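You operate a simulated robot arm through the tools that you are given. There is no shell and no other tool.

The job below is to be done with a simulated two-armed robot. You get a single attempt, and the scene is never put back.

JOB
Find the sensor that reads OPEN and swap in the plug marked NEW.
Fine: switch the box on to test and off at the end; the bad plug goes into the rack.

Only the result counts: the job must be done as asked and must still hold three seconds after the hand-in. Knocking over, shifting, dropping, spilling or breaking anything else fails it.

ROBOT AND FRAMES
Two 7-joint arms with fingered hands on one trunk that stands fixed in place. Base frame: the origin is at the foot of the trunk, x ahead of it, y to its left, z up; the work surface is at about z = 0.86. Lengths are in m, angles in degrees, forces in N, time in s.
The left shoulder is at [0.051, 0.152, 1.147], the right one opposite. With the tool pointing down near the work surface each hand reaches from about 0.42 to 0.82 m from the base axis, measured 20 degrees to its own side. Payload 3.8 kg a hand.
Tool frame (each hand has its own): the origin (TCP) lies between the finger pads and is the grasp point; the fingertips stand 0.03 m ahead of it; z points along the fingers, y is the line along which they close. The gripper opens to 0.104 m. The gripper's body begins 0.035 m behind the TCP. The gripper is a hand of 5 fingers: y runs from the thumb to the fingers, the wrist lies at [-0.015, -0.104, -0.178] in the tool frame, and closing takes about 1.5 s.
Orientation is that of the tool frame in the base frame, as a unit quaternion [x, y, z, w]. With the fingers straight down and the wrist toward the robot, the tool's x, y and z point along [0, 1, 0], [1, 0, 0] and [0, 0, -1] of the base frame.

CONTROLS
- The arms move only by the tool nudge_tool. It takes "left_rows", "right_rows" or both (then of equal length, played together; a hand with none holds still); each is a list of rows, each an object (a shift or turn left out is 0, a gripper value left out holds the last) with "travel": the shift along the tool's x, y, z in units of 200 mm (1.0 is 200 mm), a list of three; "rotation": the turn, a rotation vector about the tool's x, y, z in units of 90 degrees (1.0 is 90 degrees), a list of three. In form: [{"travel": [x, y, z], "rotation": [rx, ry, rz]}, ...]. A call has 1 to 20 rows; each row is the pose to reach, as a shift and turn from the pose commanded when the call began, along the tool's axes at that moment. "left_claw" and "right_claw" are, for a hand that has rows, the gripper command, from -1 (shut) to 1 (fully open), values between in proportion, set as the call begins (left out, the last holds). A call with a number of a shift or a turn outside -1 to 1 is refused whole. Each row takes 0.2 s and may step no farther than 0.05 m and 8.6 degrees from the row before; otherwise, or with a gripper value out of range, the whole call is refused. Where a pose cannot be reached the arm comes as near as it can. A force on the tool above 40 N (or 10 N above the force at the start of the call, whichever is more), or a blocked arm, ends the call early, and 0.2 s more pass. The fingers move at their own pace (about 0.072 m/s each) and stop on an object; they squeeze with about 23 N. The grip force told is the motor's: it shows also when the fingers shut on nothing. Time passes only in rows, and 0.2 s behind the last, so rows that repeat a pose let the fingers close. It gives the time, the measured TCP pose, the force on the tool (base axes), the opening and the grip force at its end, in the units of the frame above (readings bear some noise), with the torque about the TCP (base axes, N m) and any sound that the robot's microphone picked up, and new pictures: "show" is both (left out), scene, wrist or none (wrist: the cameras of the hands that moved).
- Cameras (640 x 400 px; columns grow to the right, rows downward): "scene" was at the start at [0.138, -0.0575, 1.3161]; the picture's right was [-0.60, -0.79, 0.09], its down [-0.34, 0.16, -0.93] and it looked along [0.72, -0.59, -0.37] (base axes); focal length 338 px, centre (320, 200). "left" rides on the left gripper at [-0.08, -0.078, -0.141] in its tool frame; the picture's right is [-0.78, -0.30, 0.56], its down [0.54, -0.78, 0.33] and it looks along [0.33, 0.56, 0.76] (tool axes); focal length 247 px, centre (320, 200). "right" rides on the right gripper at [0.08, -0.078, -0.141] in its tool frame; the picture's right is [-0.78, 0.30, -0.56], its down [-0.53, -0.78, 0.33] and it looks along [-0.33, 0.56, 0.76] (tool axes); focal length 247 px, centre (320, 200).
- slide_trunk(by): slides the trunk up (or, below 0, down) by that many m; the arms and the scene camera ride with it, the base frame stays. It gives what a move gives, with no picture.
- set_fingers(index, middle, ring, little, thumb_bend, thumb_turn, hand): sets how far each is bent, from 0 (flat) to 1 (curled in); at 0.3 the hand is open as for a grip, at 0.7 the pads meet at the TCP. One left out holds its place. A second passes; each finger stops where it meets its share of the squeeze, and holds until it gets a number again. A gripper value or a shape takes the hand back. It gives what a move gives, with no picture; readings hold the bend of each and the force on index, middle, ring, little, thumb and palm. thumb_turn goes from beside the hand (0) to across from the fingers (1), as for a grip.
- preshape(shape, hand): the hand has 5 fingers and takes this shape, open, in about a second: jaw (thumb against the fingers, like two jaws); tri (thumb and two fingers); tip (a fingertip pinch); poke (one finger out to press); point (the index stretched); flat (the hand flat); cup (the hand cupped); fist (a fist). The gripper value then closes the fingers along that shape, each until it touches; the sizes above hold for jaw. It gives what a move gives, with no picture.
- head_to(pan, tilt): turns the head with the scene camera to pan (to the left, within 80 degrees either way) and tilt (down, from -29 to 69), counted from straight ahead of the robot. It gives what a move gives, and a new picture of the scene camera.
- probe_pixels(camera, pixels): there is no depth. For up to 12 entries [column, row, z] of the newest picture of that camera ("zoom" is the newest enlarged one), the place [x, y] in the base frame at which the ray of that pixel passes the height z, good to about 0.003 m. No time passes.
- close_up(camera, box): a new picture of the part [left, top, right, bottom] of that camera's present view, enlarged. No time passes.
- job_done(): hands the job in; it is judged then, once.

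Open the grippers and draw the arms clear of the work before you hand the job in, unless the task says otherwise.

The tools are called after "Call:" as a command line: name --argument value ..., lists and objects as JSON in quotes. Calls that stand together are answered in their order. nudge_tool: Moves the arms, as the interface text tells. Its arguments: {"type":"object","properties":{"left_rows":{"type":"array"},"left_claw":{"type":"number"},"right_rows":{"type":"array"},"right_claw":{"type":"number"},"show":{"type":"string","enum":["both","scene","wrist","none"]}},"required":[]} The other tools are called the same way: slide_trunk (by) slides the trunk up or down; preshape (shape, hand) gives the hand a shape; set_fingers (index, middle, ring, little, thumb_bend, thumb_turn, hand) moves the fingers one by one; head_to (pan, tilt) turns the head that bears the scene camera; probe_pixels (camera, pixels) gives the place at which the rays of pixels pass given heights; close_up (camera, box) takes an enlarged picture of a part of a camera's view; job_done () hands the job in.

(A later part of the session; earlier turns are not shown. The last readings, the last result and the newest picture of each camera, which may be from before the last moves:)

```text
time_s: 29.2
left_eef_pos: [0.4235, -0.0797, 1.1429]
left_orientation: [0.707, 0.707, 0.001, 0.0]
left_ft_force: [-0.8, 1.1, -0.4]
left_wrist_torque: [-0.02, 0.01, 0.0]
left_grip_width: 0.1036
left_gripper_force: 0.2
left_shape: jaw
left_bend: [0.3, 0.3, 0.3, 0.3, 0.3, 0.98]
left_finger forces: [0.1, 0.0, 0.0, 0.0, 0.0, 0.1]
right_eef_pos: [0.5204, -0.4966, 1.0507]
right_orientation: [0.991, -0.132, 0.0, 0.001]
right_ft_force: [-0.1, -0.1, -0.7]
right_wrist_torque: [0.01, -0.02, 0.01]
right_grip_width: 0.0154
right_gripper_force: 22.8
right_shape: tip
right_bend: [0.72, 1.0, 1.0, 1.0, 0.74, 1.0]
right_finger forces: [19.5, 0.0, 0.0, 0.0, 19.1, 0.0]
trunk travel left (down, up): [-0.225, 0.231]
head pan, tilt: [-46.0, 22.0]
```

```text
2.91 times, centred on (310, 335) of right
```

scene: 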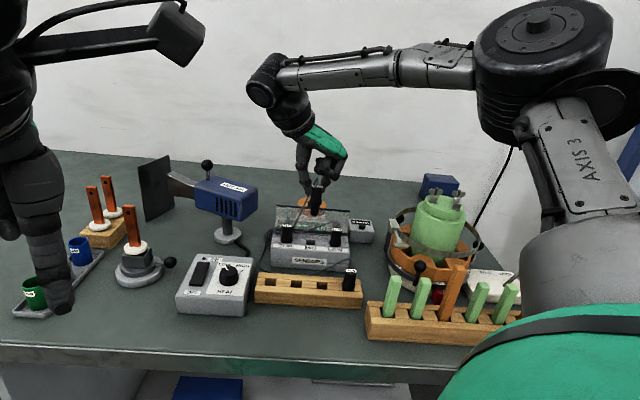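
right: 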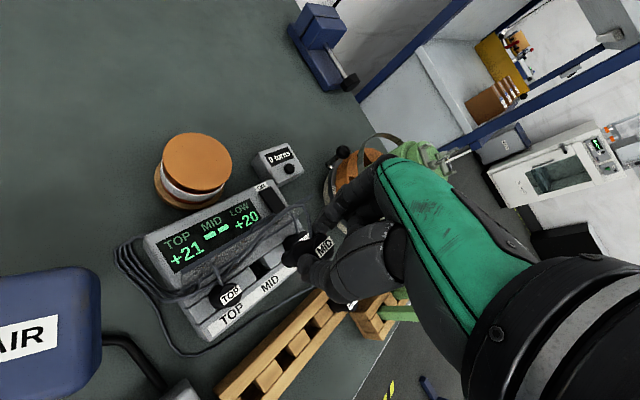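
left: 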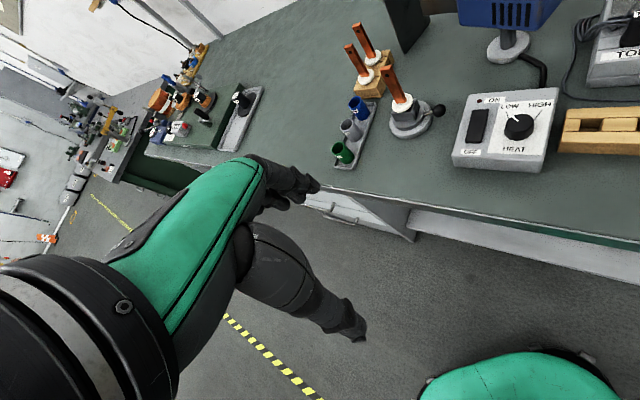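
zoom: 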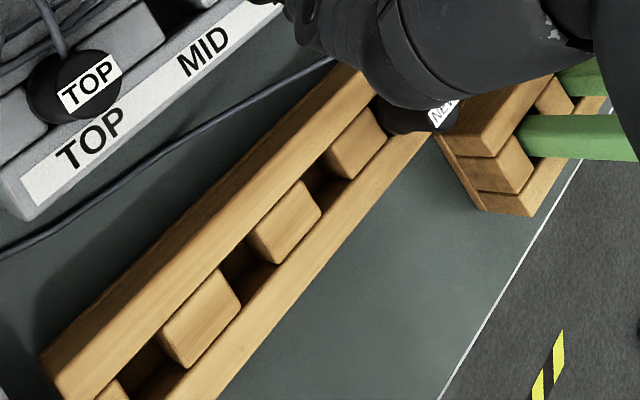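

I cross-check slot 2 in the wrist zoom: its top-plane centre is at (244,268); slot 3's at about (318,186).

Call:
probe_pixels --camera "zoom" --pixels '[[244.5, 268, 0.88], [244.5, 268, 0.887], [244.5, 268, 0.895], [320, 184, 0.887], [443, 115, 0.92], [443, 115, 0.925], [443, 115, 0.93]]'

```text
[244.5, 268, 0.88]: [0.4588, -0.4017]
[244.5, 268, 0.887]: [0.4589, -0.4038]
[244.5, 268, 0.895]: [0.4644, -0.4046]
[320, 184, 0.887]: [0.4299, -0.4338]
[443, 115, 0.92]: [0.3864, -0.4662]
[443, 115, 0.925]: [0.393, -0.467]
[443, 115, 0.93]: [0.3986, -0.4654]
```

I triangulate the held plug's top and bottom to know its tilt (scene: top (317.3,186.5), bottom (314.3,214); right: top (323.8,247), bottom (290.6,260)).

Call:
probe_pixels --camera "scene" --pixels '[[317.3, 186.5, 1.03], [317.3, 186.5, 1.035], [317.3, 186.5, 1.04], [314.3, 214, 0.96], [314.3, 214, 0.965], [314.3, 214, 0.97], [314.3, 214, 0.975]]'

Call:
probe_pixels --camera "right" --pixels '[[323.8, 247.1, 1.03], [323.8, 247.1, 1.035], [323.8, 247.1, 1.04], [290.6, 259.9, 0.96], [290.6, 259.9, 0.965], [290.6, 259.9, 0.97], [290.6, 259.9, 0.975]]'

Call:
close_up --camera "scene" --box '[290, 170, 350, 225]'

Call:
close_up --camera "right" --box '[260, 220, 350, 290]'

```text
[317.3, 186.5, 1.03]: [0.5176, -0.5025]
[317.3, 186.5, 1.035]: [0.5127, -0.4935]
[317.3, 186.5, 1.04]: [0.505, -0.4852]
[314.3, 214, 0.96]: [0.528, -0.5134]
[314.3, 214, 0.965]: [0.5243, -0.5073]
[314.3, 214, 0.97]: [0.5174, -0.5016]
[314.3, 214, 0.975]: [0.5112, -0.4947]
```

```text
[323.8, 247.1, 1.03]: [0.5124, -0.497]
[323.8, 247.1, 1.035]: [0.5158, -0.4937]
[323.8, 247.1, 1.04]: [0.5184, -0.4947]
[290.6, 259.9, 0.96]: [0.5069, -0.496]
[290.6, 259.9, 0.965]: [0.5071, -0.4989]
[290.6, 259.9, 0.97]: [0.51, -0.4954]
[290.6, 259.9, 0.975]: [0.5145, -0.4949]
```

```text
7.27 times, centred on (320, 198) of scene
```

zoom: 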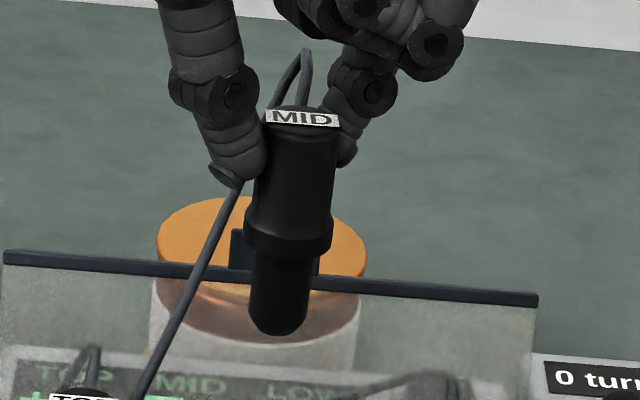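

```text
5.71 times, centred on (305, 255) of right
```

zoom: 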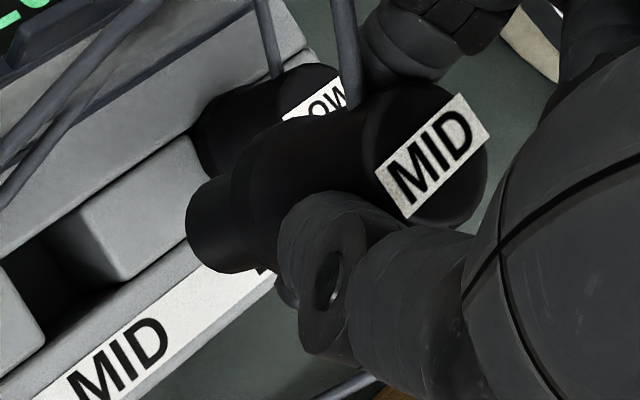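

The held plug hangs nearly vertical: axis at TCP + (-0.006,+0.0025), bottom 0.0765 below the TCP, stem ~1.5 cm wide and 2.1 cm long. I carry it over rack slot 2 (0.4575,-0.405) and hover with the stem ~2 cm above the rack.

Call:
nudge_tool --right_rows '[{"travel": [0, 0, -0.1]}, {"travel": [-0.1, -0.09, -0.1]}, {"travel": [-0.2, -0.18, -0.1]}, {"travel": [-0.3, -0.27, -0.1]}, {"travel": [-0.388, -0.36, 0]}, {"travel": [-0.388, -0.36, 0.15]}, {"travel": [-0.388, -0.36, 0.3]}]' --show "both"

Call:
close_up --camera "scene" --box '[250, 220, 350, 310]'

Call:
close_up --camera "right" --box '[230, 210, 370, 320]'

```text
time_s: 30.8
left_eef_pos: [0.4237, -0.0802, 1.1448]
left_orientation: [0.707, 0.708, 0.0, -0.001]
left_ft_force: [-0.1, 0.7, 0.1]
left_wrist_torque: [0.0, 0.0, -0.01]
left_grip_width: 0.1035
left_gripper_force: 0.1
left_shape: jaw
left_bend: [0.3, 0.3, 0.3, 0.3, 0.3, 0.98]
left_finger forces: [0.0, 0.1, 0.1, 0.1, 0.1, 0.0]
right_eef_pos: [0.4632, -0.407, 0.9904]
right_orientation: [0.991, -0.131, 0.0, -0.002]
right_ft_force: [-0.5, -0.5, 0.1]
right_wrist_torque: [0.01, -0.01, 0.0]
right_grip_width: 0.0152
right_gripper_force: 22.9
right_shape: tip
right_bend: [0.72, 1.0, 1.0, 1.0, 0.74, 1.0]
right_finger forces: [19.6, 0.0, 0.1, 0.0, 18.9, 0.1]
trunk travel left (down, up): [-0.225, 0.231]
head pan, tilt: [-46.0, 22.0]
```

scene: 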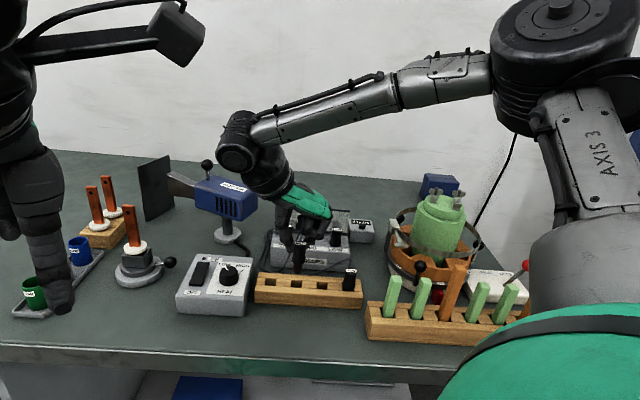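
right: 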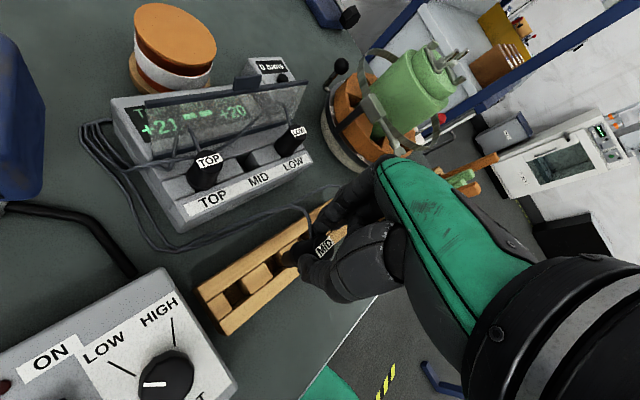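

```text
4.44 times, centred on (300, 265) of scene
```

zoom: 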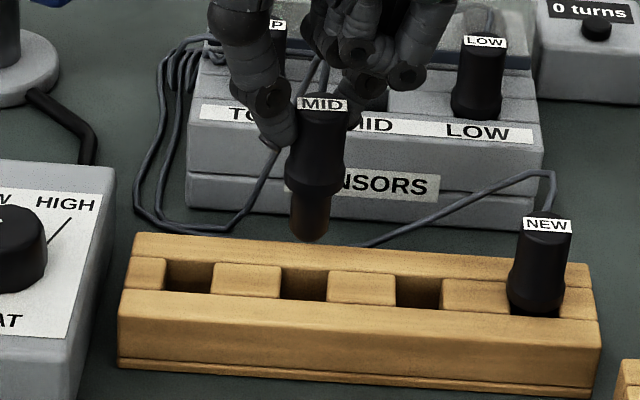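

```text
3.64 times, centred on (300, 265) of right
```

zoom: 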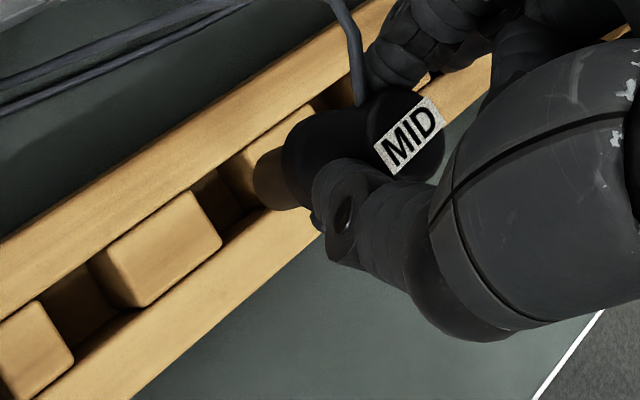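

Stem bottom now shows at scene zoom (308,238) and right zoom (272,182); slot 2 centre at scene zoom (304,284). I probe both for the remaining offset.

Call:
probe_pixels --camera "zoom" --pixels '[[270, 185, 0.914], [226, 202, 0.885], [206, 215, 0.885], [245, 188, 0.885]]'

Call:
probe_pixels --camera "scene" --pixels '[[297.3, 273.6, 0.914], [296.5, 283.9, 0.885], [301, 243, 0.975]]'

Call:
close_up --camera "scene" --box '[270, 240, 330, 300]'

```text
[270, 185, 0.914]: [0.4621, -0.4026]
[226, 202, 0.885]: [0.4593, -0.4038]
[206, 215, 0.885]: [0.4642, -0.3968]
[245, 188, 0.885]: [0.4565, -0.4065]
```

```text
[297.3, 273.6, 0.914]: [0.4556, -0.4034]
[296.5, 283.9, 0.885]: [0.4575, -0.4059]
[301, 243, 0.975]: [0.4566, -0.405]
```

```text
6.67 times, centred on (300, 270) of scene
```

zoom: 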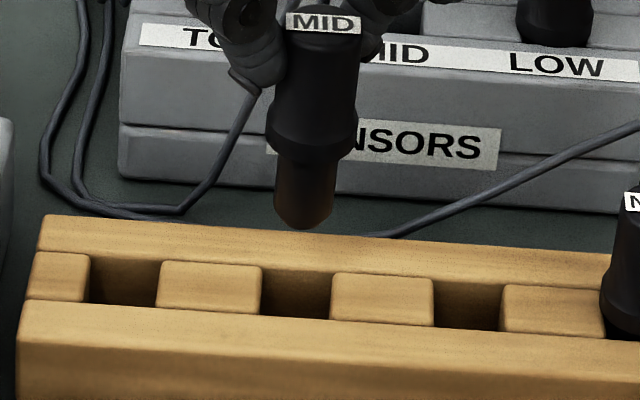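

Alignment agrees within a couple of mm. I lower slowly to just below the rack's top plane and watch the force.

Call:
nudge_tool --right_rows '[{"travel": [0, 0.0, 0.06]}, {"travel": [0, 0.0, 0.12]}, {"travel": [0, 0.0, 0.14]}, {"travel": [0, 0.0, 0.16]}, {"travel": [0, 0.0, 0.175]}]' --show "none"

Call:
close_up --camera "scene" --box '[270, 240, 330, 300]'

Call:
close_up --camera "right" --box '[230, 210, 370, 320]'

```text
time_s: 32.0
left_eef_pos: [0.4234, -0.0795, 1.144]
left_orientation: [0.707, 0.708, -0.001, -0.001]
left_ft_force: [0.6, 0.2, -0.4]
left_wrist_torque: [0.01, -0.01, -0.01]
left_grip_width: 0.1036
left_gripper_force: 0.1
left_shape: jaw
left_bend: [0.3, 0.3, 0.3, 0.3, 0.3, 0.98]
left_finger forces: [0.0, 0.0, 0.0, 0.0, 0.0, 0.1]
right_eef_pos: [0.4632, -0.4079, 0.9552]
right_orientation: [0.991, -0.131, -0.001, 0.001]
right_ft_force: [-0.2, -0.1, -0.8]
right_wrist_torque: [-0.04, -0.04, -0.01]
right_grip_width: 0.0153
right_gripper_force: 22.9
right_shape: tip
right_bend: [0.72, 1.0, 1.0, 1.0, 0.74, 1.0]
right_finger forces: [19.5, 0.1, 0.0, 0.0, 19.0, 0.1]
trunk travel left (down, up): [-0.225, 0.231]
head pan, tilt: [-46.0, 22.0]
```

```text
6.67 times, centred on (300, 270) of scene
```

zoom: 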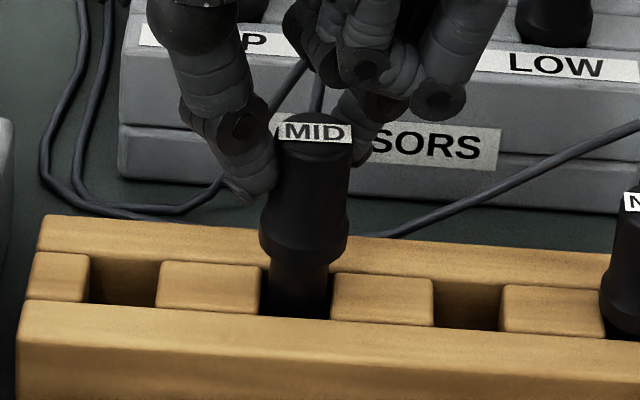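

```text
3.64 times, centred on (300, 265) of right
```

zoom: 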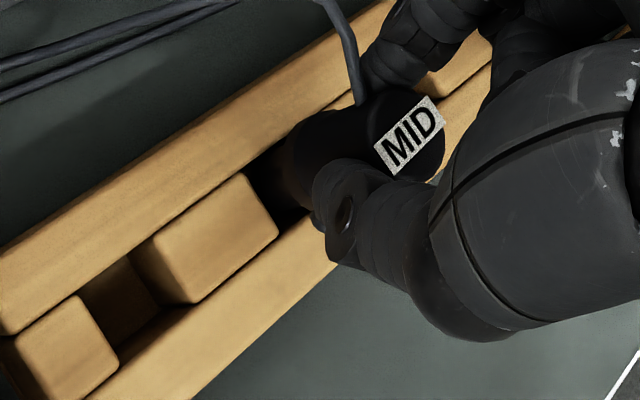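

The stem has entered the slot with no force. I lower the remaining ~15 mm until the collar rests.

Call:
nudge_tool --right_rows '[{"travel": [0, 0, 0.02]}, {"travel": [0, 0, 0.04]}, {"travel": [0, 0, 0.055]}, {"travel": [0, 0, 0.068]}]' --show "none"

Call:
close_up --camera "scene" --box '[270, 240, 360, 300]'

```text
time_s: 33.0
left_eef_pos: [0.4241, -0.0788, 1.1434]
left_orientation: [0.706, 0.708, -0.001, -0.001]
left_ft_force: [0.0, 0.1, 0.7]
left_wrist_torque: [0.02, 0.01, 0.0]
left_grip_width: 0.1039
left_gripper_force: 0.0
left_shape: jaw
left_bend: [0.3, 0.3, 0.3, 0.3, 0.3, 0.98]
left_finger forces: [0.0, 0.0, 0.1, 0.0, 0.0, 0.0]
right_eef_pos: [0.4637, -0.4069, 0.941]
right_orientation: [0.991, -0.131, 0.0, 0.0]
right_ft_force: [0.2, 0.1, -1.0]
right_wrist_torque: [-0.04, 0.02, 0.01]
right_grip_width: 0.0151
right_gripper_force: 23.1
right_shape: tip
right_bend: [0.72, 1.0, 1.0, 1.0, 0.74, 1.0]
right_finger forces: [19.6, 0.0, 0.0, 0.0, 19.0, 0.0]
trunk travel left (down, up): [-0.225, 0.231]
head pan, tilt: [-46.0, 22.0]
```

```text
6.67 times, centred on (315, 270) of scene
```

zoom: 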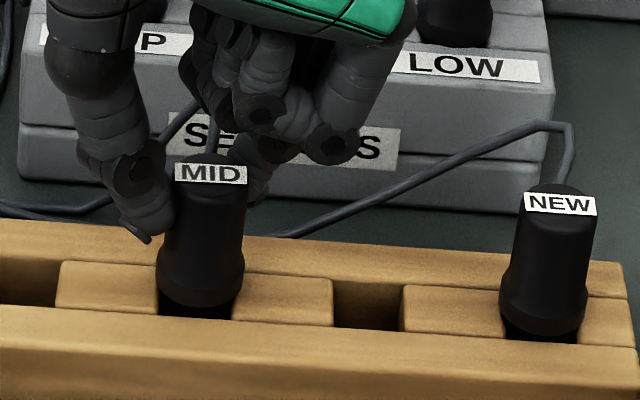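

MID is nearly seated like NEW; no contact force yet. I lower 1 mm at a time up to 4 mm more.

Call:
nudge_tool --right_rows '[{"travel": [0, 0, 0.007]}, {"travel": [0, 0, 0.013]}, {"travel": [0, 0, 0.018]}]' --show "none"

Call:
close_up --camera "scene" --box '[270, 240, 360, 300]'

```text
time_s: 33.8
left_eef_pos: [0.4238, -0.0789, 1.1441]
left_orientation: [0.707, 0.708, -0.001, 0.001]
left_ft_force: [0.4, -0.8, -0.2]
left_wrist_torque: [-0.01, 0.0, -0.03]
left_grip_width: 0.1038
left_gripper_force: 0.1
left_shape: jaw
left_bend: [0.3, 0.3, 0.3, 0.3, 0.3, 0.98]
left_finger forces: [0.1, 0.0, 0.1, 0.0, 0.1, 0.1]
right_eef_pos: [0.463, -0.4068, 0.9393]
right_orientation: [0.991, -0.131, 0.002, 0.0]
right_ft_force: [1.1, 0.4, 8.6]
right_wrist_torque: [0.01, 0.0, 0.0]
right_grip_width: 0.0154
right_gripper_force: 22.9
right_shape: tip
right_bend: [0.72, 1.0, 1.0, 1.0, 0.74, 1.0]
right_finger forces: [21.5, 0.0, 0.1, 0.0, 21.5, 0.0]
trunk travel left (down, up): [-0.225, 0.231]
head pan, tilt: [-46.0, 22.0]
```

```text
6.67 times, centred on (315, 270) of scene
```

zoom: 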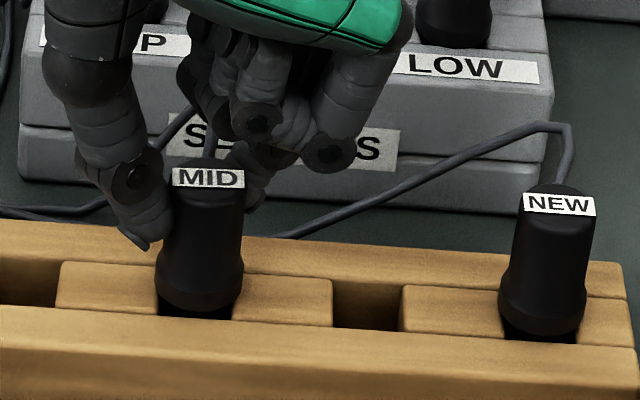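

8.6 N of contact at TCP z 0.939: it is seated. I relieve the pressure slightly and open the pinch.

Call:
nudge_tool --right_rows '[{"travel": [0, 0, -0.009]}, {"travel": [0, 0, -0.009]}, {"travel": [0, 0, -0.009]}, {"travel": [0, 0, -0.009]}]' --right_claw -0.25 --show "none"

Call:
close_up --camera "scene" --box '[270, 230, 360, 300]'

Call:
close_up --camera "right" --box '[230, 210, 370, 320]'

```text
time_s: 34.8
left_eef_pos: [0.4227, -0.0785, 1.1441]
left_orientation: [0.706, 0.708, 0.0, -0.001]
left_ft_force: [-0.2, -0.7, 0.1]
left_wrist_torque: [0.0, 0.03, 0.0]
left_grip_width: 0.1037
left_gripper_force: 0.1
left_shape: jaw
left_bend: [0.3, 0.3, 0.3, 0.3, 0.3, 0.98]
left_finger forces: [0.0, 0.0, 0.1, 0.0, 0.0, 0.0]
right_eef_pos: [0.4629, -0.4069, 0.9401]
right_orientation: [0.991, -0.131, -0.001, 0.0]
right_ft_force: [-0.3, 0.0, -0.3]
right_wrist_torque: [-0.01, -0.01, 0.01]
right_grip_width: 0.0389
right_gripper_force: 0.2
right_shape: tip
right_bend: [0.73, 0.98, 0.99, 0.99, 0.73, 1.0]
right_finger forces: [0.0, 0.1, 0.0, 0.0, 0.0, 0.0]
trunk travel left (down, up): [-0.225, 0.231]
head pan, tilt: [-46.0, 22.0]
```

```text
5.71 times, centred on (315, 265) of scene
```

zoom: 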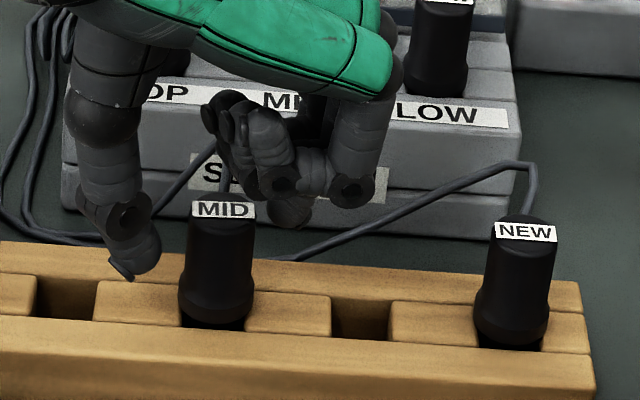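

```text
3.64 times, centred on (300, 265) of right
```

zoom: 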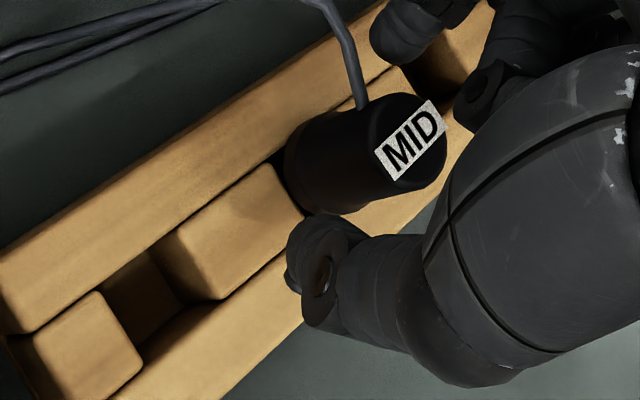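

MID stands free in slot 2. I retreat upward and check where the green sticks of the neighbouring rack stand relative to the NEW plug.

Call:
nudge_tool --right_rows '[{"travel": [0, 0, -0.1]}, {"travel": [0, 0, -0.25]}, {"travel": [0, 0, -0.45]}, {"travel": [0, 0, -0.6]}]' --show "both"

Call:
close_up --camera "scene" --box '[300, 240, 460, 350]'

Call:
probe_pixels --camera "zoom" --pixels '[[320, 200, 0.9]]'

```text
time_s: 35.8
left_eef_pos: [0.4224, -0.0796, 1.1442]
left_orientation: [0.707, 0.707, 0.0, 0.0]
left_ft_force: [-0.1, -0.5, 0.6]
left_wrist_torque: [0.01, -0.01, 0.0]
left_grip_width: 0.1036
left_gripper_force: 0.2
left_shape: jaw
left_bend: [0.3, 0.3, 0.3, 0.3, 0.3, 0.98]
left_finger forces: [0.0, 0.0, 0.0, 0.0, 0.0, 0.0]
right_eef_pos: [0.4613, -0.4066, 1.0611]
right_orientation: [0.991, -0.132, -0.001, 0.0]
right_ft_force: [0.3, 0.5, 0.0]
right_wrist_torque: [0.04, 0.04, 0.02]
right_grip_width: 0.0388
right_gripper_force: 0.1
right_shape: tip
right_bend: [0.73, 0.98, 0.99, 0.99, 0.73, 1.0]
right_finger forces: [0.0, 0.0, 0.1, 0.0, 0.0, 0.0]
trunk travel left (down, up): [-0.225, 0.231]
head pan, tilt: [-46.0, 22.0]
```

scene: 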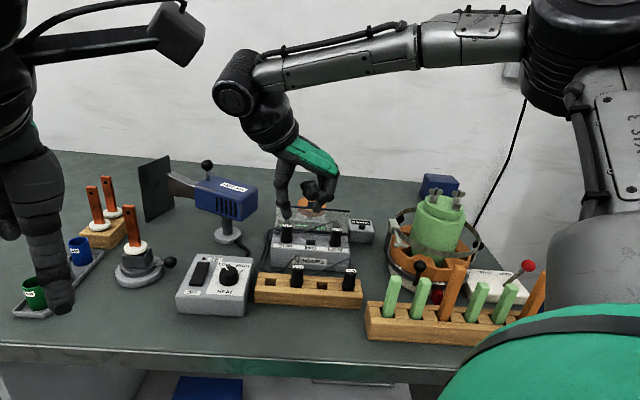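
right: 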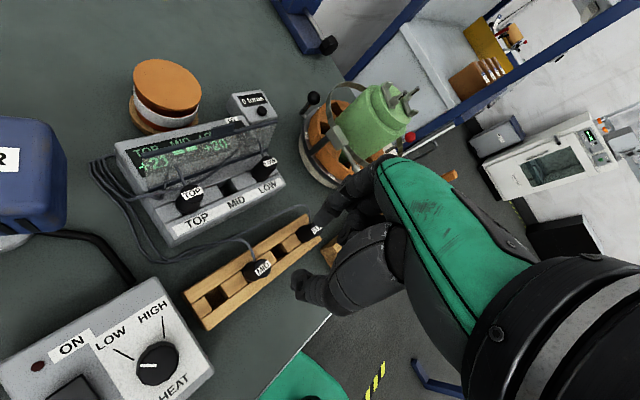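

```text
3.64 times, centred on (380, 295) of scene
```

zoom: 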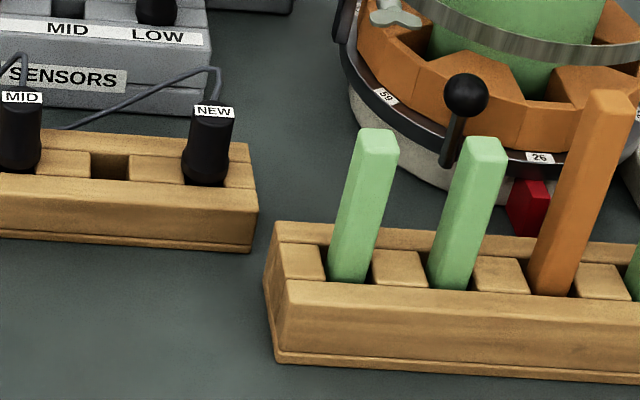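

```text
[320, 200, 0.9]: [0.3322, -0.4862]
```

I probe the first green stick (base zoom (347,272), top (378,138)).

Call:
probe_pixels --camera "zoom" --pixels '[[347, 272, 0.9], [347, 272, 0.91], [378, 138, 0.96], [378, 138, 0.97], [378, 138, 0.98], [378, 138, 0.99], [214, 112, 0.924], [22, 97, 0.924], [278, 232, 0.9]]'

```text
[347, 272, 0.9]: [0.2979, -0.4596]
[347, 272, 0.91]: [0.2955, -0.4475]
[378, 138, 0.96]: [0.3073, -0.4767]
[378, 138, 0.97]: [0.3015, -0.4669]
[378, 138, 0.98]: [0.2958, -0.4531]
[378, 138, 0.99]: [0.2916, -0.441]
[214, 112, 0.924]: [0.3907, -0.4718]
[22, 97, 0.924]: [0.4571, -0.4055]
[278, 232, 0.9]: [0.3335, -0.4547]
```

The stick at (0.299,-0.459) leaves ~2 cm to the curled fingers. I move over NEW (0.3907,-0.4718) with the same hand orientation and hover 6 cm above grip height.

Call:
nudge_tool --right_rows '[{"travel": [-0.08, 0.14, 0]}, {"travel": [-0.16, 0.28, 0]}, {"travel": [-0.234, 0.4075, 0]}, {"travel": [-0.234, 0.4075, 0.15]}, {"travel": [-0.234, 0.4075, 0.3]}]' --right_claw -0.38 --show "none"

Call:
close_up --camera "scene" --box '[300, 220, 420, 320]'

Call:
close_up --camera "right" --box '[200, 170, 420, 340]'

```text
time_s: 37.0
left_eef_pos: [0.4245, -0.081, 1.1434]
left_orientation: [0.706, 0.708, -0.001, 0.001]
left_ft_force: [-1.1, 0.4, -0.3]
left_wrist_torque: [-0.01, 0.02, 0.01]
left_grip_width: 0.1037
left_gripper_force: 0.1
left_shape: jaw
left_bend: [0.3, 0.3, 0.3, 0.3, 0.3, 0.98]
left_finger forces: [0.0, 0.0, 0.1, 0.1, 0.0, 0.0]
right_eef_pos: [0.3981, -0.4739, 0.9998]
right_orientation: [0.991, -0.131, 0.001, -0.001]
right_ft_force: [-0.1, 0.3, 0.2]
right_wrist_torque: [-0.01, 0.0, -0.03]
right_grip_width: 0.0329
right_gripper_force: 0.0
right_shape: tip
right_bend: [0.73, 0.98, 0.99, 0.99, 0.74, 1.0]
right_finger forces: [0.1, 0.0, 0.1, 0.0, 0.0, 0.0]
trunk travel left (down, up): [-0.225, 0.231]
head pan, tilt: [-46.0, 22.0]
```

```text
4.00 times, centred on (360, 270) of scene
```

zoom: 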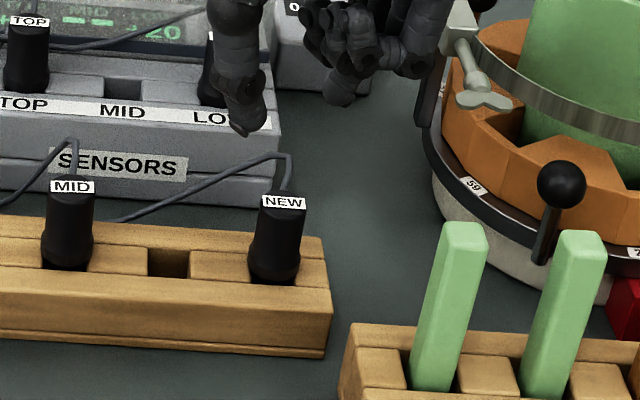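

```text
2.35 times, centred on (310, 255) of right
```

zoom: 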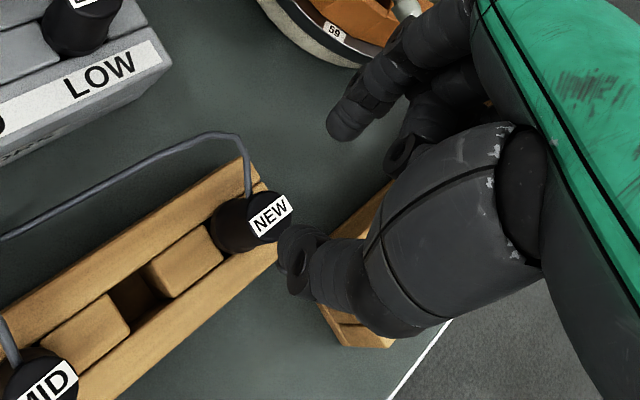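

I lower to 18 mm above grip height and compare with the earlier, successful MID approach.

Call:
nudge_tool --right_rows '[{"travel": [0, 0, 0.1]}, {"travel": [0, 0, 0.2]}]' --show "none"

Call:
close_up --camera "scene" --box '[310, 230, 400, 310]'

Call:
close_up --camera "right" --box '[220, 190, 380, 310]'

```text
time_s: 37.6
left_eef_pos: [0.4236, -0.0802, 1.1438]
left_orientation: [0.707, 0.707, -0.001, 0.0]
left_ft_force: [-0.8, 1.0, 0.1]
left_wrist_torque: [-0.01, 0.02, -0.01]
left_grip_width: 0.1037
left_gripper_force: 0.0
left_shape: jaw
left_bend: [0.3, 0.3, 0.3, 0.3, 0.3, 0.98]
left_finger forces: [0.1, 0.1, 0.0, 0.0, 0.1, 0.0]
right_eef_pos: [0.3967, -0.4746, 0.96]
right_orientation: [0.991, -0.131, -0.001, -0.001]
right_ft_force: [1.0, -0.7, -0.1]
right_wrist_torque: [-0.03, 0.01, -0.02]
right_grip_width: 0.0328
right_gripper_force: 0.1
right_shape: tip
right_bend: [0.73, 0.98, 0.99, 0.99, 0.74, 1.0]
right_finger forces: [0.1, 0.0, 0.0, 0.0, 0.1, 0.0]
trunk travel left (down, up): [-0.225, 0.231]
head pan, tilt: [-46.0, 22.0]
```

```text
5.00 times, centred on (355, 270) of scene
```

zoom: 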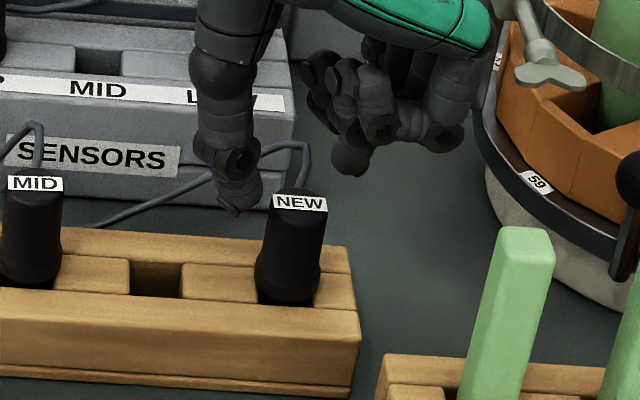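

```text
3.33 times, centred on (300, 250) of right
```

zoom: 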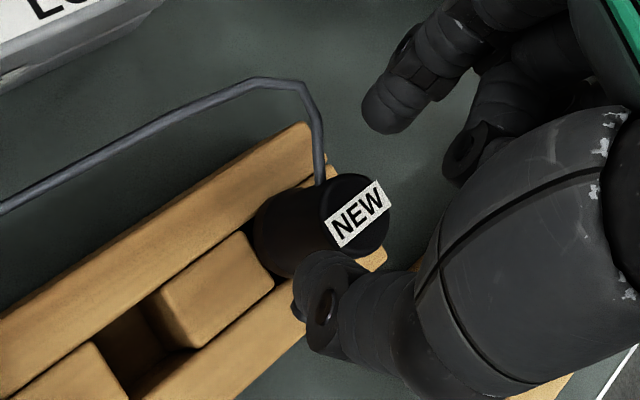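

The relation label/thumb/index nearly matches the MID approach (label at (311,254) vs (310,252)). I lower 19 mm and close.

Call:
nudge_tool --right_rows '[{"travel": [0, 0, 0.035]}, {"travel": [0, 0, 0.07]}, {"travel": [0, 0, 0.093]}]' --show "none"

Call:
nudge_tool --right_rows '[{"travel": [0, 0, 0]}, {"travel": [0, 0, 0]}, {"travel": [0, 0, 0]}, {"travel": [0, 0, 0]}, {"travel": [0, 0, 0]}]' --right_claw -1 --show "none"

Call:
close_up --camera "scene" --box '[310, 230, 400, 310]'

Call:
close_up --camera "right" --box '[220, 190, 380, 310]'

```text
time_s: 38.4
left_eef_pos: [0.4229, -0.0793, 1.1441]
left_orientation: [0.706, 0.708, 0.0, 0.0]
left_ft_force: [0.3, 0.6, -0.8]
left_wrist_torque: [0.0, 0.02, 0.01]
left_grip_width: 0.1036
left_gripper_force: 0.1
left_shape: jaw
left_bend: [0.3, 0.3, 0.3, 0.3, 0.3, 0.98]
left_finger forces: [0.0, 0.0, 0.0, 0.1, 0.0, 0.1]
right_eef_pos: [0.3965, -0.4739, 0.9403]
right_orientation: [0.991, -0.131, 0.0, 0.0]
right_ft_force: [-1.0, -0.3, -0.5]
right_wrist_torque: [0.0, -0.04, 0.0]
right_grip_width: 0.0331
right_gripper_force: 0.0
right_shape: tip
right_bend: [0.73, 0.98, 0.99, 0.99, 0.74, 1.0]
right_finger forces: [0.0, 0.0, 0.0, 0.0, 0.0, 0.0]
trunk travel left (down, up): [-0.225, 0.231]
head pan, tilt: [-46.0, 22.0]
```

```text
time_s: 39.6
left_eef_pos: [0.424, -0.0792, 1.1433]
left_orientation: [0.706, 0.708, -0.001, -0.001]
left_ft_force: [-0.4, -0.4, -0.5]
left_wrist_torque: [0.01, -0.01, 0.01]
left_grip_width: 0.1038
left_gripper_force: 0.0
left_shape: jaw
left_bend: [0.3, 0.3, 0.3, 0.3, 0.3, 0.98]
left_finger forces: [0.1, 0.1, 0.0, 0.0, 0.1, 0.0]
right_eef_pos: [0.3989, -0.4735, 0.9429]
right_orientation: [0.991, -0.131, 0.001, 0.001]
right_ft_force: [3.2, -0.8, 0.8]
right_wrist_torque: [0.02, -0.07, -0.04]
right_grip_width: 0.012
right_gripper_force: 22.7
right_shape: tip
right_bend: [0.73, 1.0, 1.0, 1.0, 0.78, 1.0]
right_finger forces: [0.0, 0.0, 0.0, 0.0, 0.1, 0.1]
trunk travel left (down, up): [-0.225, 0.231]
head pan, tilt: [-46.0, 22.0]
```

```text
5.00 times, centred on (355, 270) of scene
```

zoom: 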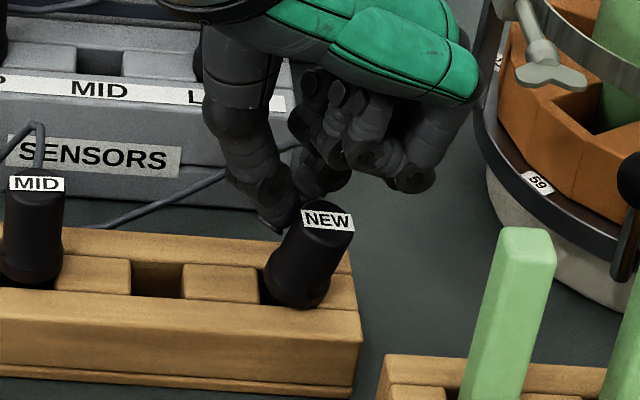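

```text
3.33 times, centred on (300, 250) of right
```

zoom: 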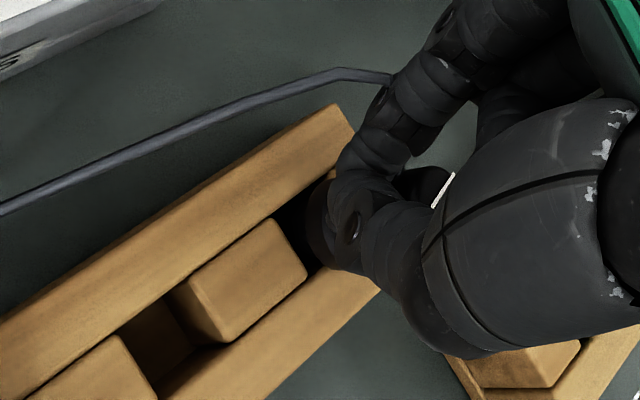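

The plug slipped toward the tool's -x side and leans: my hand was a few mm too far in +x. I open again so it can settle back.

Call:
nudge_tool --right_rows '[{"travel": [0, 0, 0]}, {"travel": [0, 0, 0]}, {"travel": [0, 0, 0]}, {"travel": [0, 0, 0]}]' --right_claw -0.3 --show "none"

Call:
close_up --camera "scene" --box '[310, 230, 400, 310]'

Call:
close_up --camera "right" --box '[220, 190, 380, 310]'

```text
time_s: 40.6
left_eef_pos: [0.4245, -0.0809, 1.1441]
left_orientation: [0.706, 0.709, 0.0, 0.001]
left_ft_force: [0.3, -0.4, 0.0]
left_wrist_torque: [0.02, -0.01, 0.0]
left_grip_width: 0.1036
left_gripper_force: 0.1
left_shape: jaw
left_bend: [0.3, 0.3, 0.3, 0.3, 0.3, 0.98]
left_finger forces: [0.0, 0.0, 0.0, 0.0, 0.1, 0.1]
right_eef_pos: [0.3957, -0.4737, 0.9424]
right_orientation: [0.991, -0.131, 0.0, 0.0]
right_ft_force: [-0.2, 0.4, -0.9]
right_wrist_torque: [-0.02, 0.01, 0.01]
right_grip_width: 0.0363
right_gripper_force: 0.0
right_shape: tip
right_bend: [0.73, 0.98, 0.99, 0.99, 0.73, 1.0]
right_finger forces: [0.0, 0.0, 0.0, 0.0, 0.1, 0.0]
trunk travel left (down, up): [-0.225, 0.231]
head pan, tilt: [-46.0, 22.0]
```

```text
5.00 times, centred on (355, 270) of scene
```

zoom: 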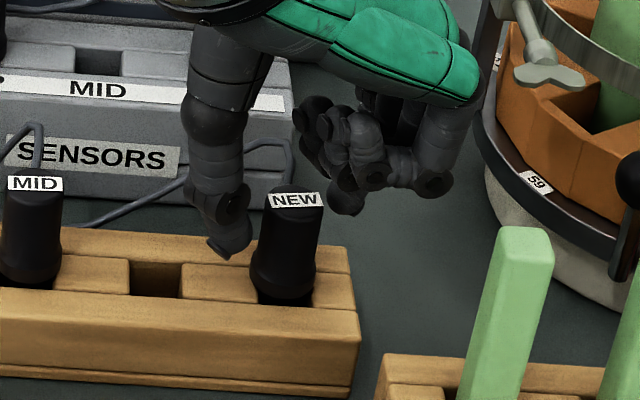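

```text
3.33 times, centred on (300, 250) of right
```

zoom: 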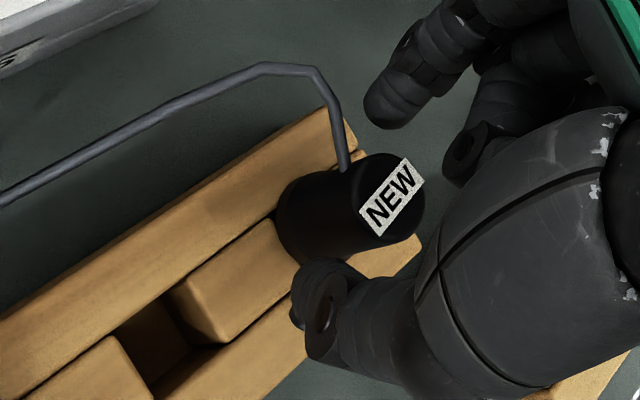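

It stands upright again. I re-measure its cap position before correcting the hand.

Call:
probe_pixels --camera "scene" --pixels '[[349.8, 270, 0.92], [349.8, 270, 0.924], [349.8, 270, 0.928], [336.6, 281.4, 0.91], [360.0, 272.4, 0.91]]'

Call:
probe_pixels --camera "right" --pixels '[[321.3, 248.6, 0.92], [321.3, 248.6, 0.924], [321.3, 248.6, 0.928], [299, 287, 0.91], [318, 227, 0.91]]'

```text
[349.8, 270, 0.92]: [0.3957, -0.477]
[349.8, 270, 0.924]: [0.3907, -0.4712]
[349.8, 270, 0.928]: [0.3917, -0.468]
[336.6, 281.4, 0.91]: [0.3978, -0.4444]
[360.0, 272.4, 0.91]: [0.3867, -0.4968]
```

```text
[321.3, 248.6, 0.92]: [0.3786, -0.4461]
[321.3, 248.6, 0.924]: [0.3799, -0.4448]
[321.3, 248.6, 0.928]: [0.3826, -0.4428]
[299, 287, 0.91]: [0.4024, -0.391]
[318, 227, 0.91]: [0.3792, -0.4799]
```

The full-frame wrist picture was stale; I probe the newest wrist zoom instead (label (391,195), thumb tip (322,320), index tip (383,112)).

Call:
probe_pixels --camera "zoom" --pixels '[[391, 195, 0.92], [391, 195, 0.924], [391, 195, 0.928], [318, 320, 0.91], [380, 118, 0.91], [300, 225, 0.9]]'

```text
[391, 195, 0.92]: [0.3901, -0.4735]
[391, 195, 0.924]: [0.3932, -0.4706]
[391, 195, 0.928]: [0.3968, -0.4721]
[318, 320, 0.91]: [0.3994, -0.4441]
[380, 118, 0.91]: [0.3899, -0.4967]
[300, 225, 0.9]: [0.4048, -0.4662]
```

The plug is ~5 mm off the pinch line on the -x side (the MID grip was off-centre too). I shift the hand 4.5 mm along tool -x, lower 1.5 mm and close again.

Call:
nudge_tool --right_rows '[{"travel": [-0.0225, 0, 0.008]}, {"travel": [-0.0225, 0, 0.008]}]' --show "wrist"

Call:
nudge_tool --right_rows '[{"travel": [0, 0, 0]}, {"travel": [0, 0, 0]}, {"travel": [0, 0, 0]}, {"travel": [0, 0, 0]}, {"travel": [0, 0, 0]}]' --right_claw -1 --show "none"

Call:
close_up --camera "scene" --box '[310, 230, 400, 310]'

Call:
close_up --camera "right" --box '[220, 190, 380, 310]'

```text
time_s: 41.2
left_eef_pos: [0.4243, -0.0806, 1.1429]
left_orientation: [0.706, 0.708, 0.0, 0.0]
left_ft_force: [0.4, 0.6, 0.5]
left_wrist_torque: [0.02, 0.02, 0.0]
left_grip_width: 0.1036
left_gripper_force: 0.0
left_shape: jaw
left_bend: [0.3, 0.3, 0.3, 0.3, 0.3, 0.98]
left_finger forces: [0.0, 0.0, 0.0, 0.0, 0.1, 0.0]
right_eef_pos: [0.3924, -0.4721, 0.9396]
right_orientation: [0.991, -0.131, 0.0, 0.0]
right_ft_force: [-0.1, 0.3, -0.3]
right_wrist_torque: [0.01, 0.0, 0.01]
right_grip_width: 0.0359
right_gripper_force: 0.1
right_shape: tip
right_bend: [0.73, 0.98, 0.99, 0.99, 0.73, 1.0]
right_finger forces: [0.0, 0.1, 0.0, 0.1, 0.0, 0.0]
trunk travel left (down, up): [-0.225, 0.231]
head pan, tilt: [-46.0, 22.0]
```

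right: 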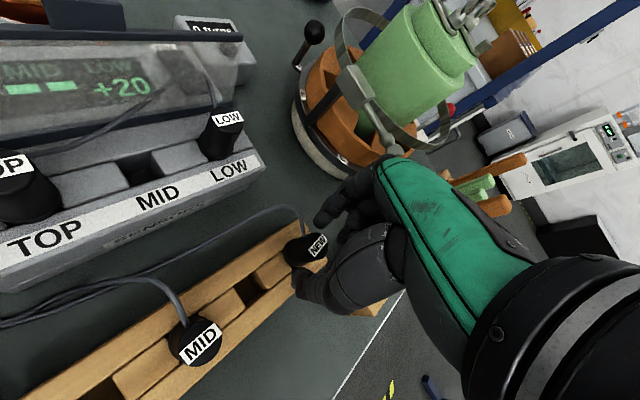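

```text
time_s: 42.4
left_eef_pos: [0.423, -0.0803, 1.1437]
left_orientation: [0.707, 0.708, 0.0, 0.0]
left_ft_force: [0.1, 0.8, 0.5]
left_wrist_torque: [0.0, 0.02, 0.01]
left_grip_width: 0.1038
left_gripper_force: 0.1
left_shape: jaw
left_bend: [0.3, 0.3, 0.3, 0.3, 0.3, 0.98]
left_finger forces: [0.1, 0.0, 0.0, 0.0, 0.1, 0.1]
right_eef_pos: [0.3924, -0.4721, 0.94]
right_orientation: [0.991, -0.131, 0.0, 0.0]
right_ft_force: [-0.6, -0.1, -0.2]
right_wrist_torque: [-0.01, 0.03, 0.03]
right_grip_width: 0.0164
right_gripper_force: 22.7
right_shape: tip
right_bend: [0.72, 1.0, 1.0, 1.0, 0.74, 1.0]
right_finger forces: [20.1, 0.1, 0.0, 0.1, 20.3, 0.1]
trunk travel left (down, up): [-0.225, 0.231]
head pan, tilt: [-46.0, 22.0]
```

```text
5.00 times, centred on (355, 270) of scene
```

zoom: 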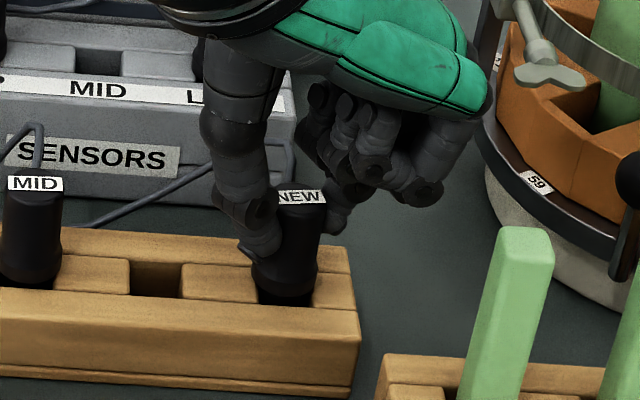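

```text
3.33 times, centred on (300, 250) of right
```

zoom: 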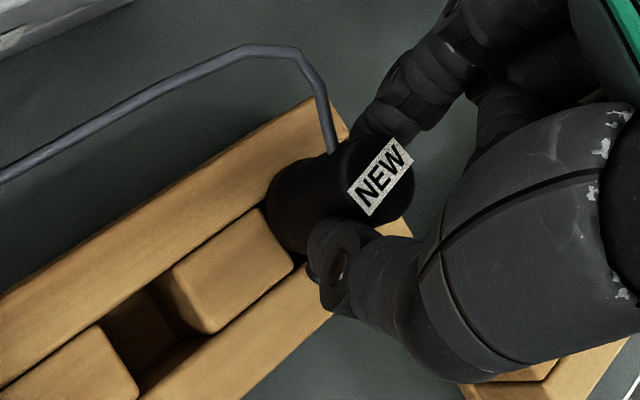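

A centred grip this time (0.0164 wide, 20 N on each side) and the plug stays upright. I lift it straight up 11 cm.

Call:
nudge_tool --right_rows '[{"travel": [0, 0, -0.05]}, {"travel": [0, 0, -0.1]}, {"travel": [0, 0, -0.2]}, {"travel": [0, 0, -0.3]}, {"travel": [0, 0, -0.42]}, {"travel": [0, 0, -0.55]}]' --show "both"

Call:
close_up --camera "scene" --box '[310, 180, 400, 270]'

Call:
close_up --camera "right" --box '[220, 190, 380, 310]'

```text
time_s: 43.8
left_eef_pos: [0.4233, -0.0782, 1.144]
left_orientation: [0.707, 0.708, 0.0, 0.001]
left_ft_force: [0.9, 0.4, -0.3]
left_wrist_torque: [-0.03, -0.01, 0.01]
left_grip_width: 0.1035
left_gripper_force: 0.0
left_shape: jaw
left_bend: [0.3, 0.3, 0.3, 0.3, 0.3, 0.98]
left_finger forces: [0.1, 0.0, 0.0, 0.1, 0.0, 0.0]
right_eef_pos: [0.3916, -0.4724, 1.0495]
right_orientation: [0.991, -0.132, 0.0, -0.001]
right_ft_force: [-0.2, 0.4, -0.8]
right_wrist_torque: [0.0, 0.01, -0.04]
right_grip_width: 0.0164
right_gripper_force: 23.3
right_shape: tip
right_bend: [0.72, 1.0, 1.0, 1.0, 0.74, 1.0]
right_finger forces: [20.2, 0.0, 0.0, 0.0, 20.4, 0.0]
trunk travel left (down, up): [-0.225, 0.231]
head pan, tilt: [-46.0, 22.0]
```

scene: 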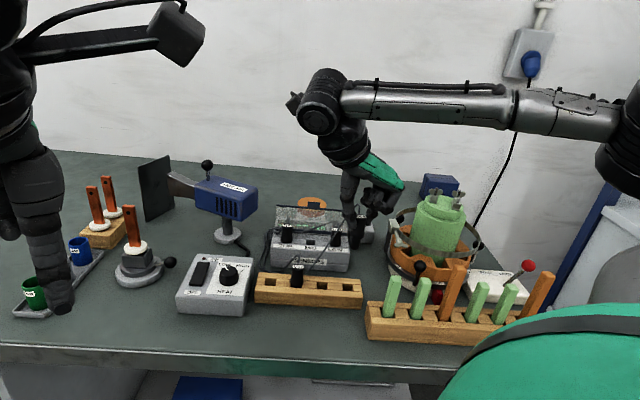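
right: 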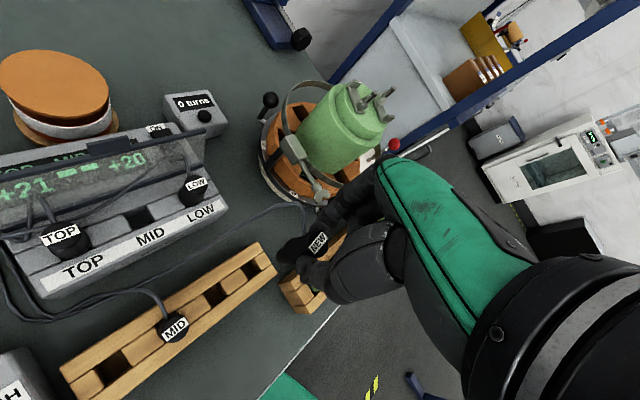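

```text
4.44 times, centred on (355, 225) of scene
```

zoom: 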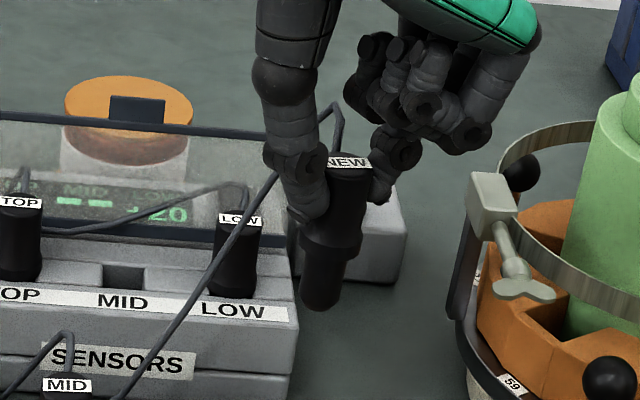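

```text
3.33 times, centred on (300, 250) of right
```

zoom: 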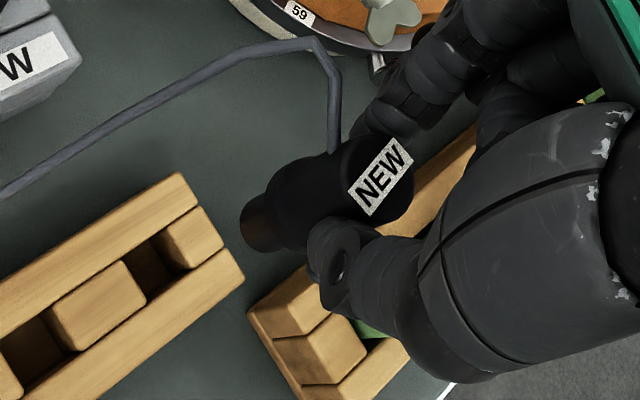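

NEW is out, held firmly, apparently with a slight lean. I triangulate its top and bottom to find the tilt (scene top (350.6,216.5)... via full-frame coordinates).

Call:
probe_pixels --camera "zoom" --pixels '[[382, 178, 1.03], [382, 178, 1.034], [382, 178, 1.038], [261, 221, 0.969], [261, 221, 0.973], [261, 221, 0.977]]'

Call:
probe_pixels --camera "scene" --pixels '[[361.8, 216.4, 1.03], [361.8, 216.4, 1.034], [361.8, 216.4, 1.038], [355.3, 246.5, 0.969], [355.3, 246.5, 0.973], [355.3, 246.5, 0.977]]'

Call:
close_up --camera "scene" --box '[330, 205, 390, 255]'

```text
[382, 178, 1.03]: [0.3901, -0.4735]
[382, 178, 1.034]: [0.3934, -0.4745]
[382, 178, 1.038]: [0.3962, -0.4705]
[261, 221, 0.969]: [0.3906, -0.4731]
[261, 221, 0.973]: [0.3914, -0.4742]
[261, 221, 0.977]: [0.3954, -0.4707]
```

```text
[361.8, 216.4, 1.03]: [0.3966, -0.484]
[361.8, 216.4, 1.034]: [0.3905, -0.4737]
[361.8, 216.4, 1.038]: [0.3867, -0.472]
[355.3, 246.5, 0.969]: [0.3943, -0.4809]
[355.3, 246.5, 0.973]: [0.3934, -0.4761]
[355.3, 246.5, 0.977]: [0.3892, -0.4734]
```

```text
8.00 times, centred on (360, 230) of scene
```

zoom: 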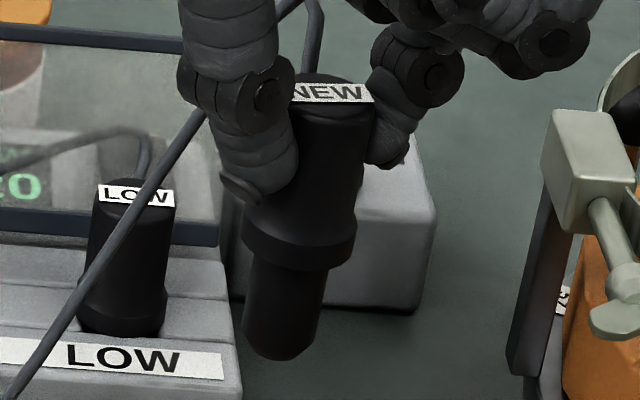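

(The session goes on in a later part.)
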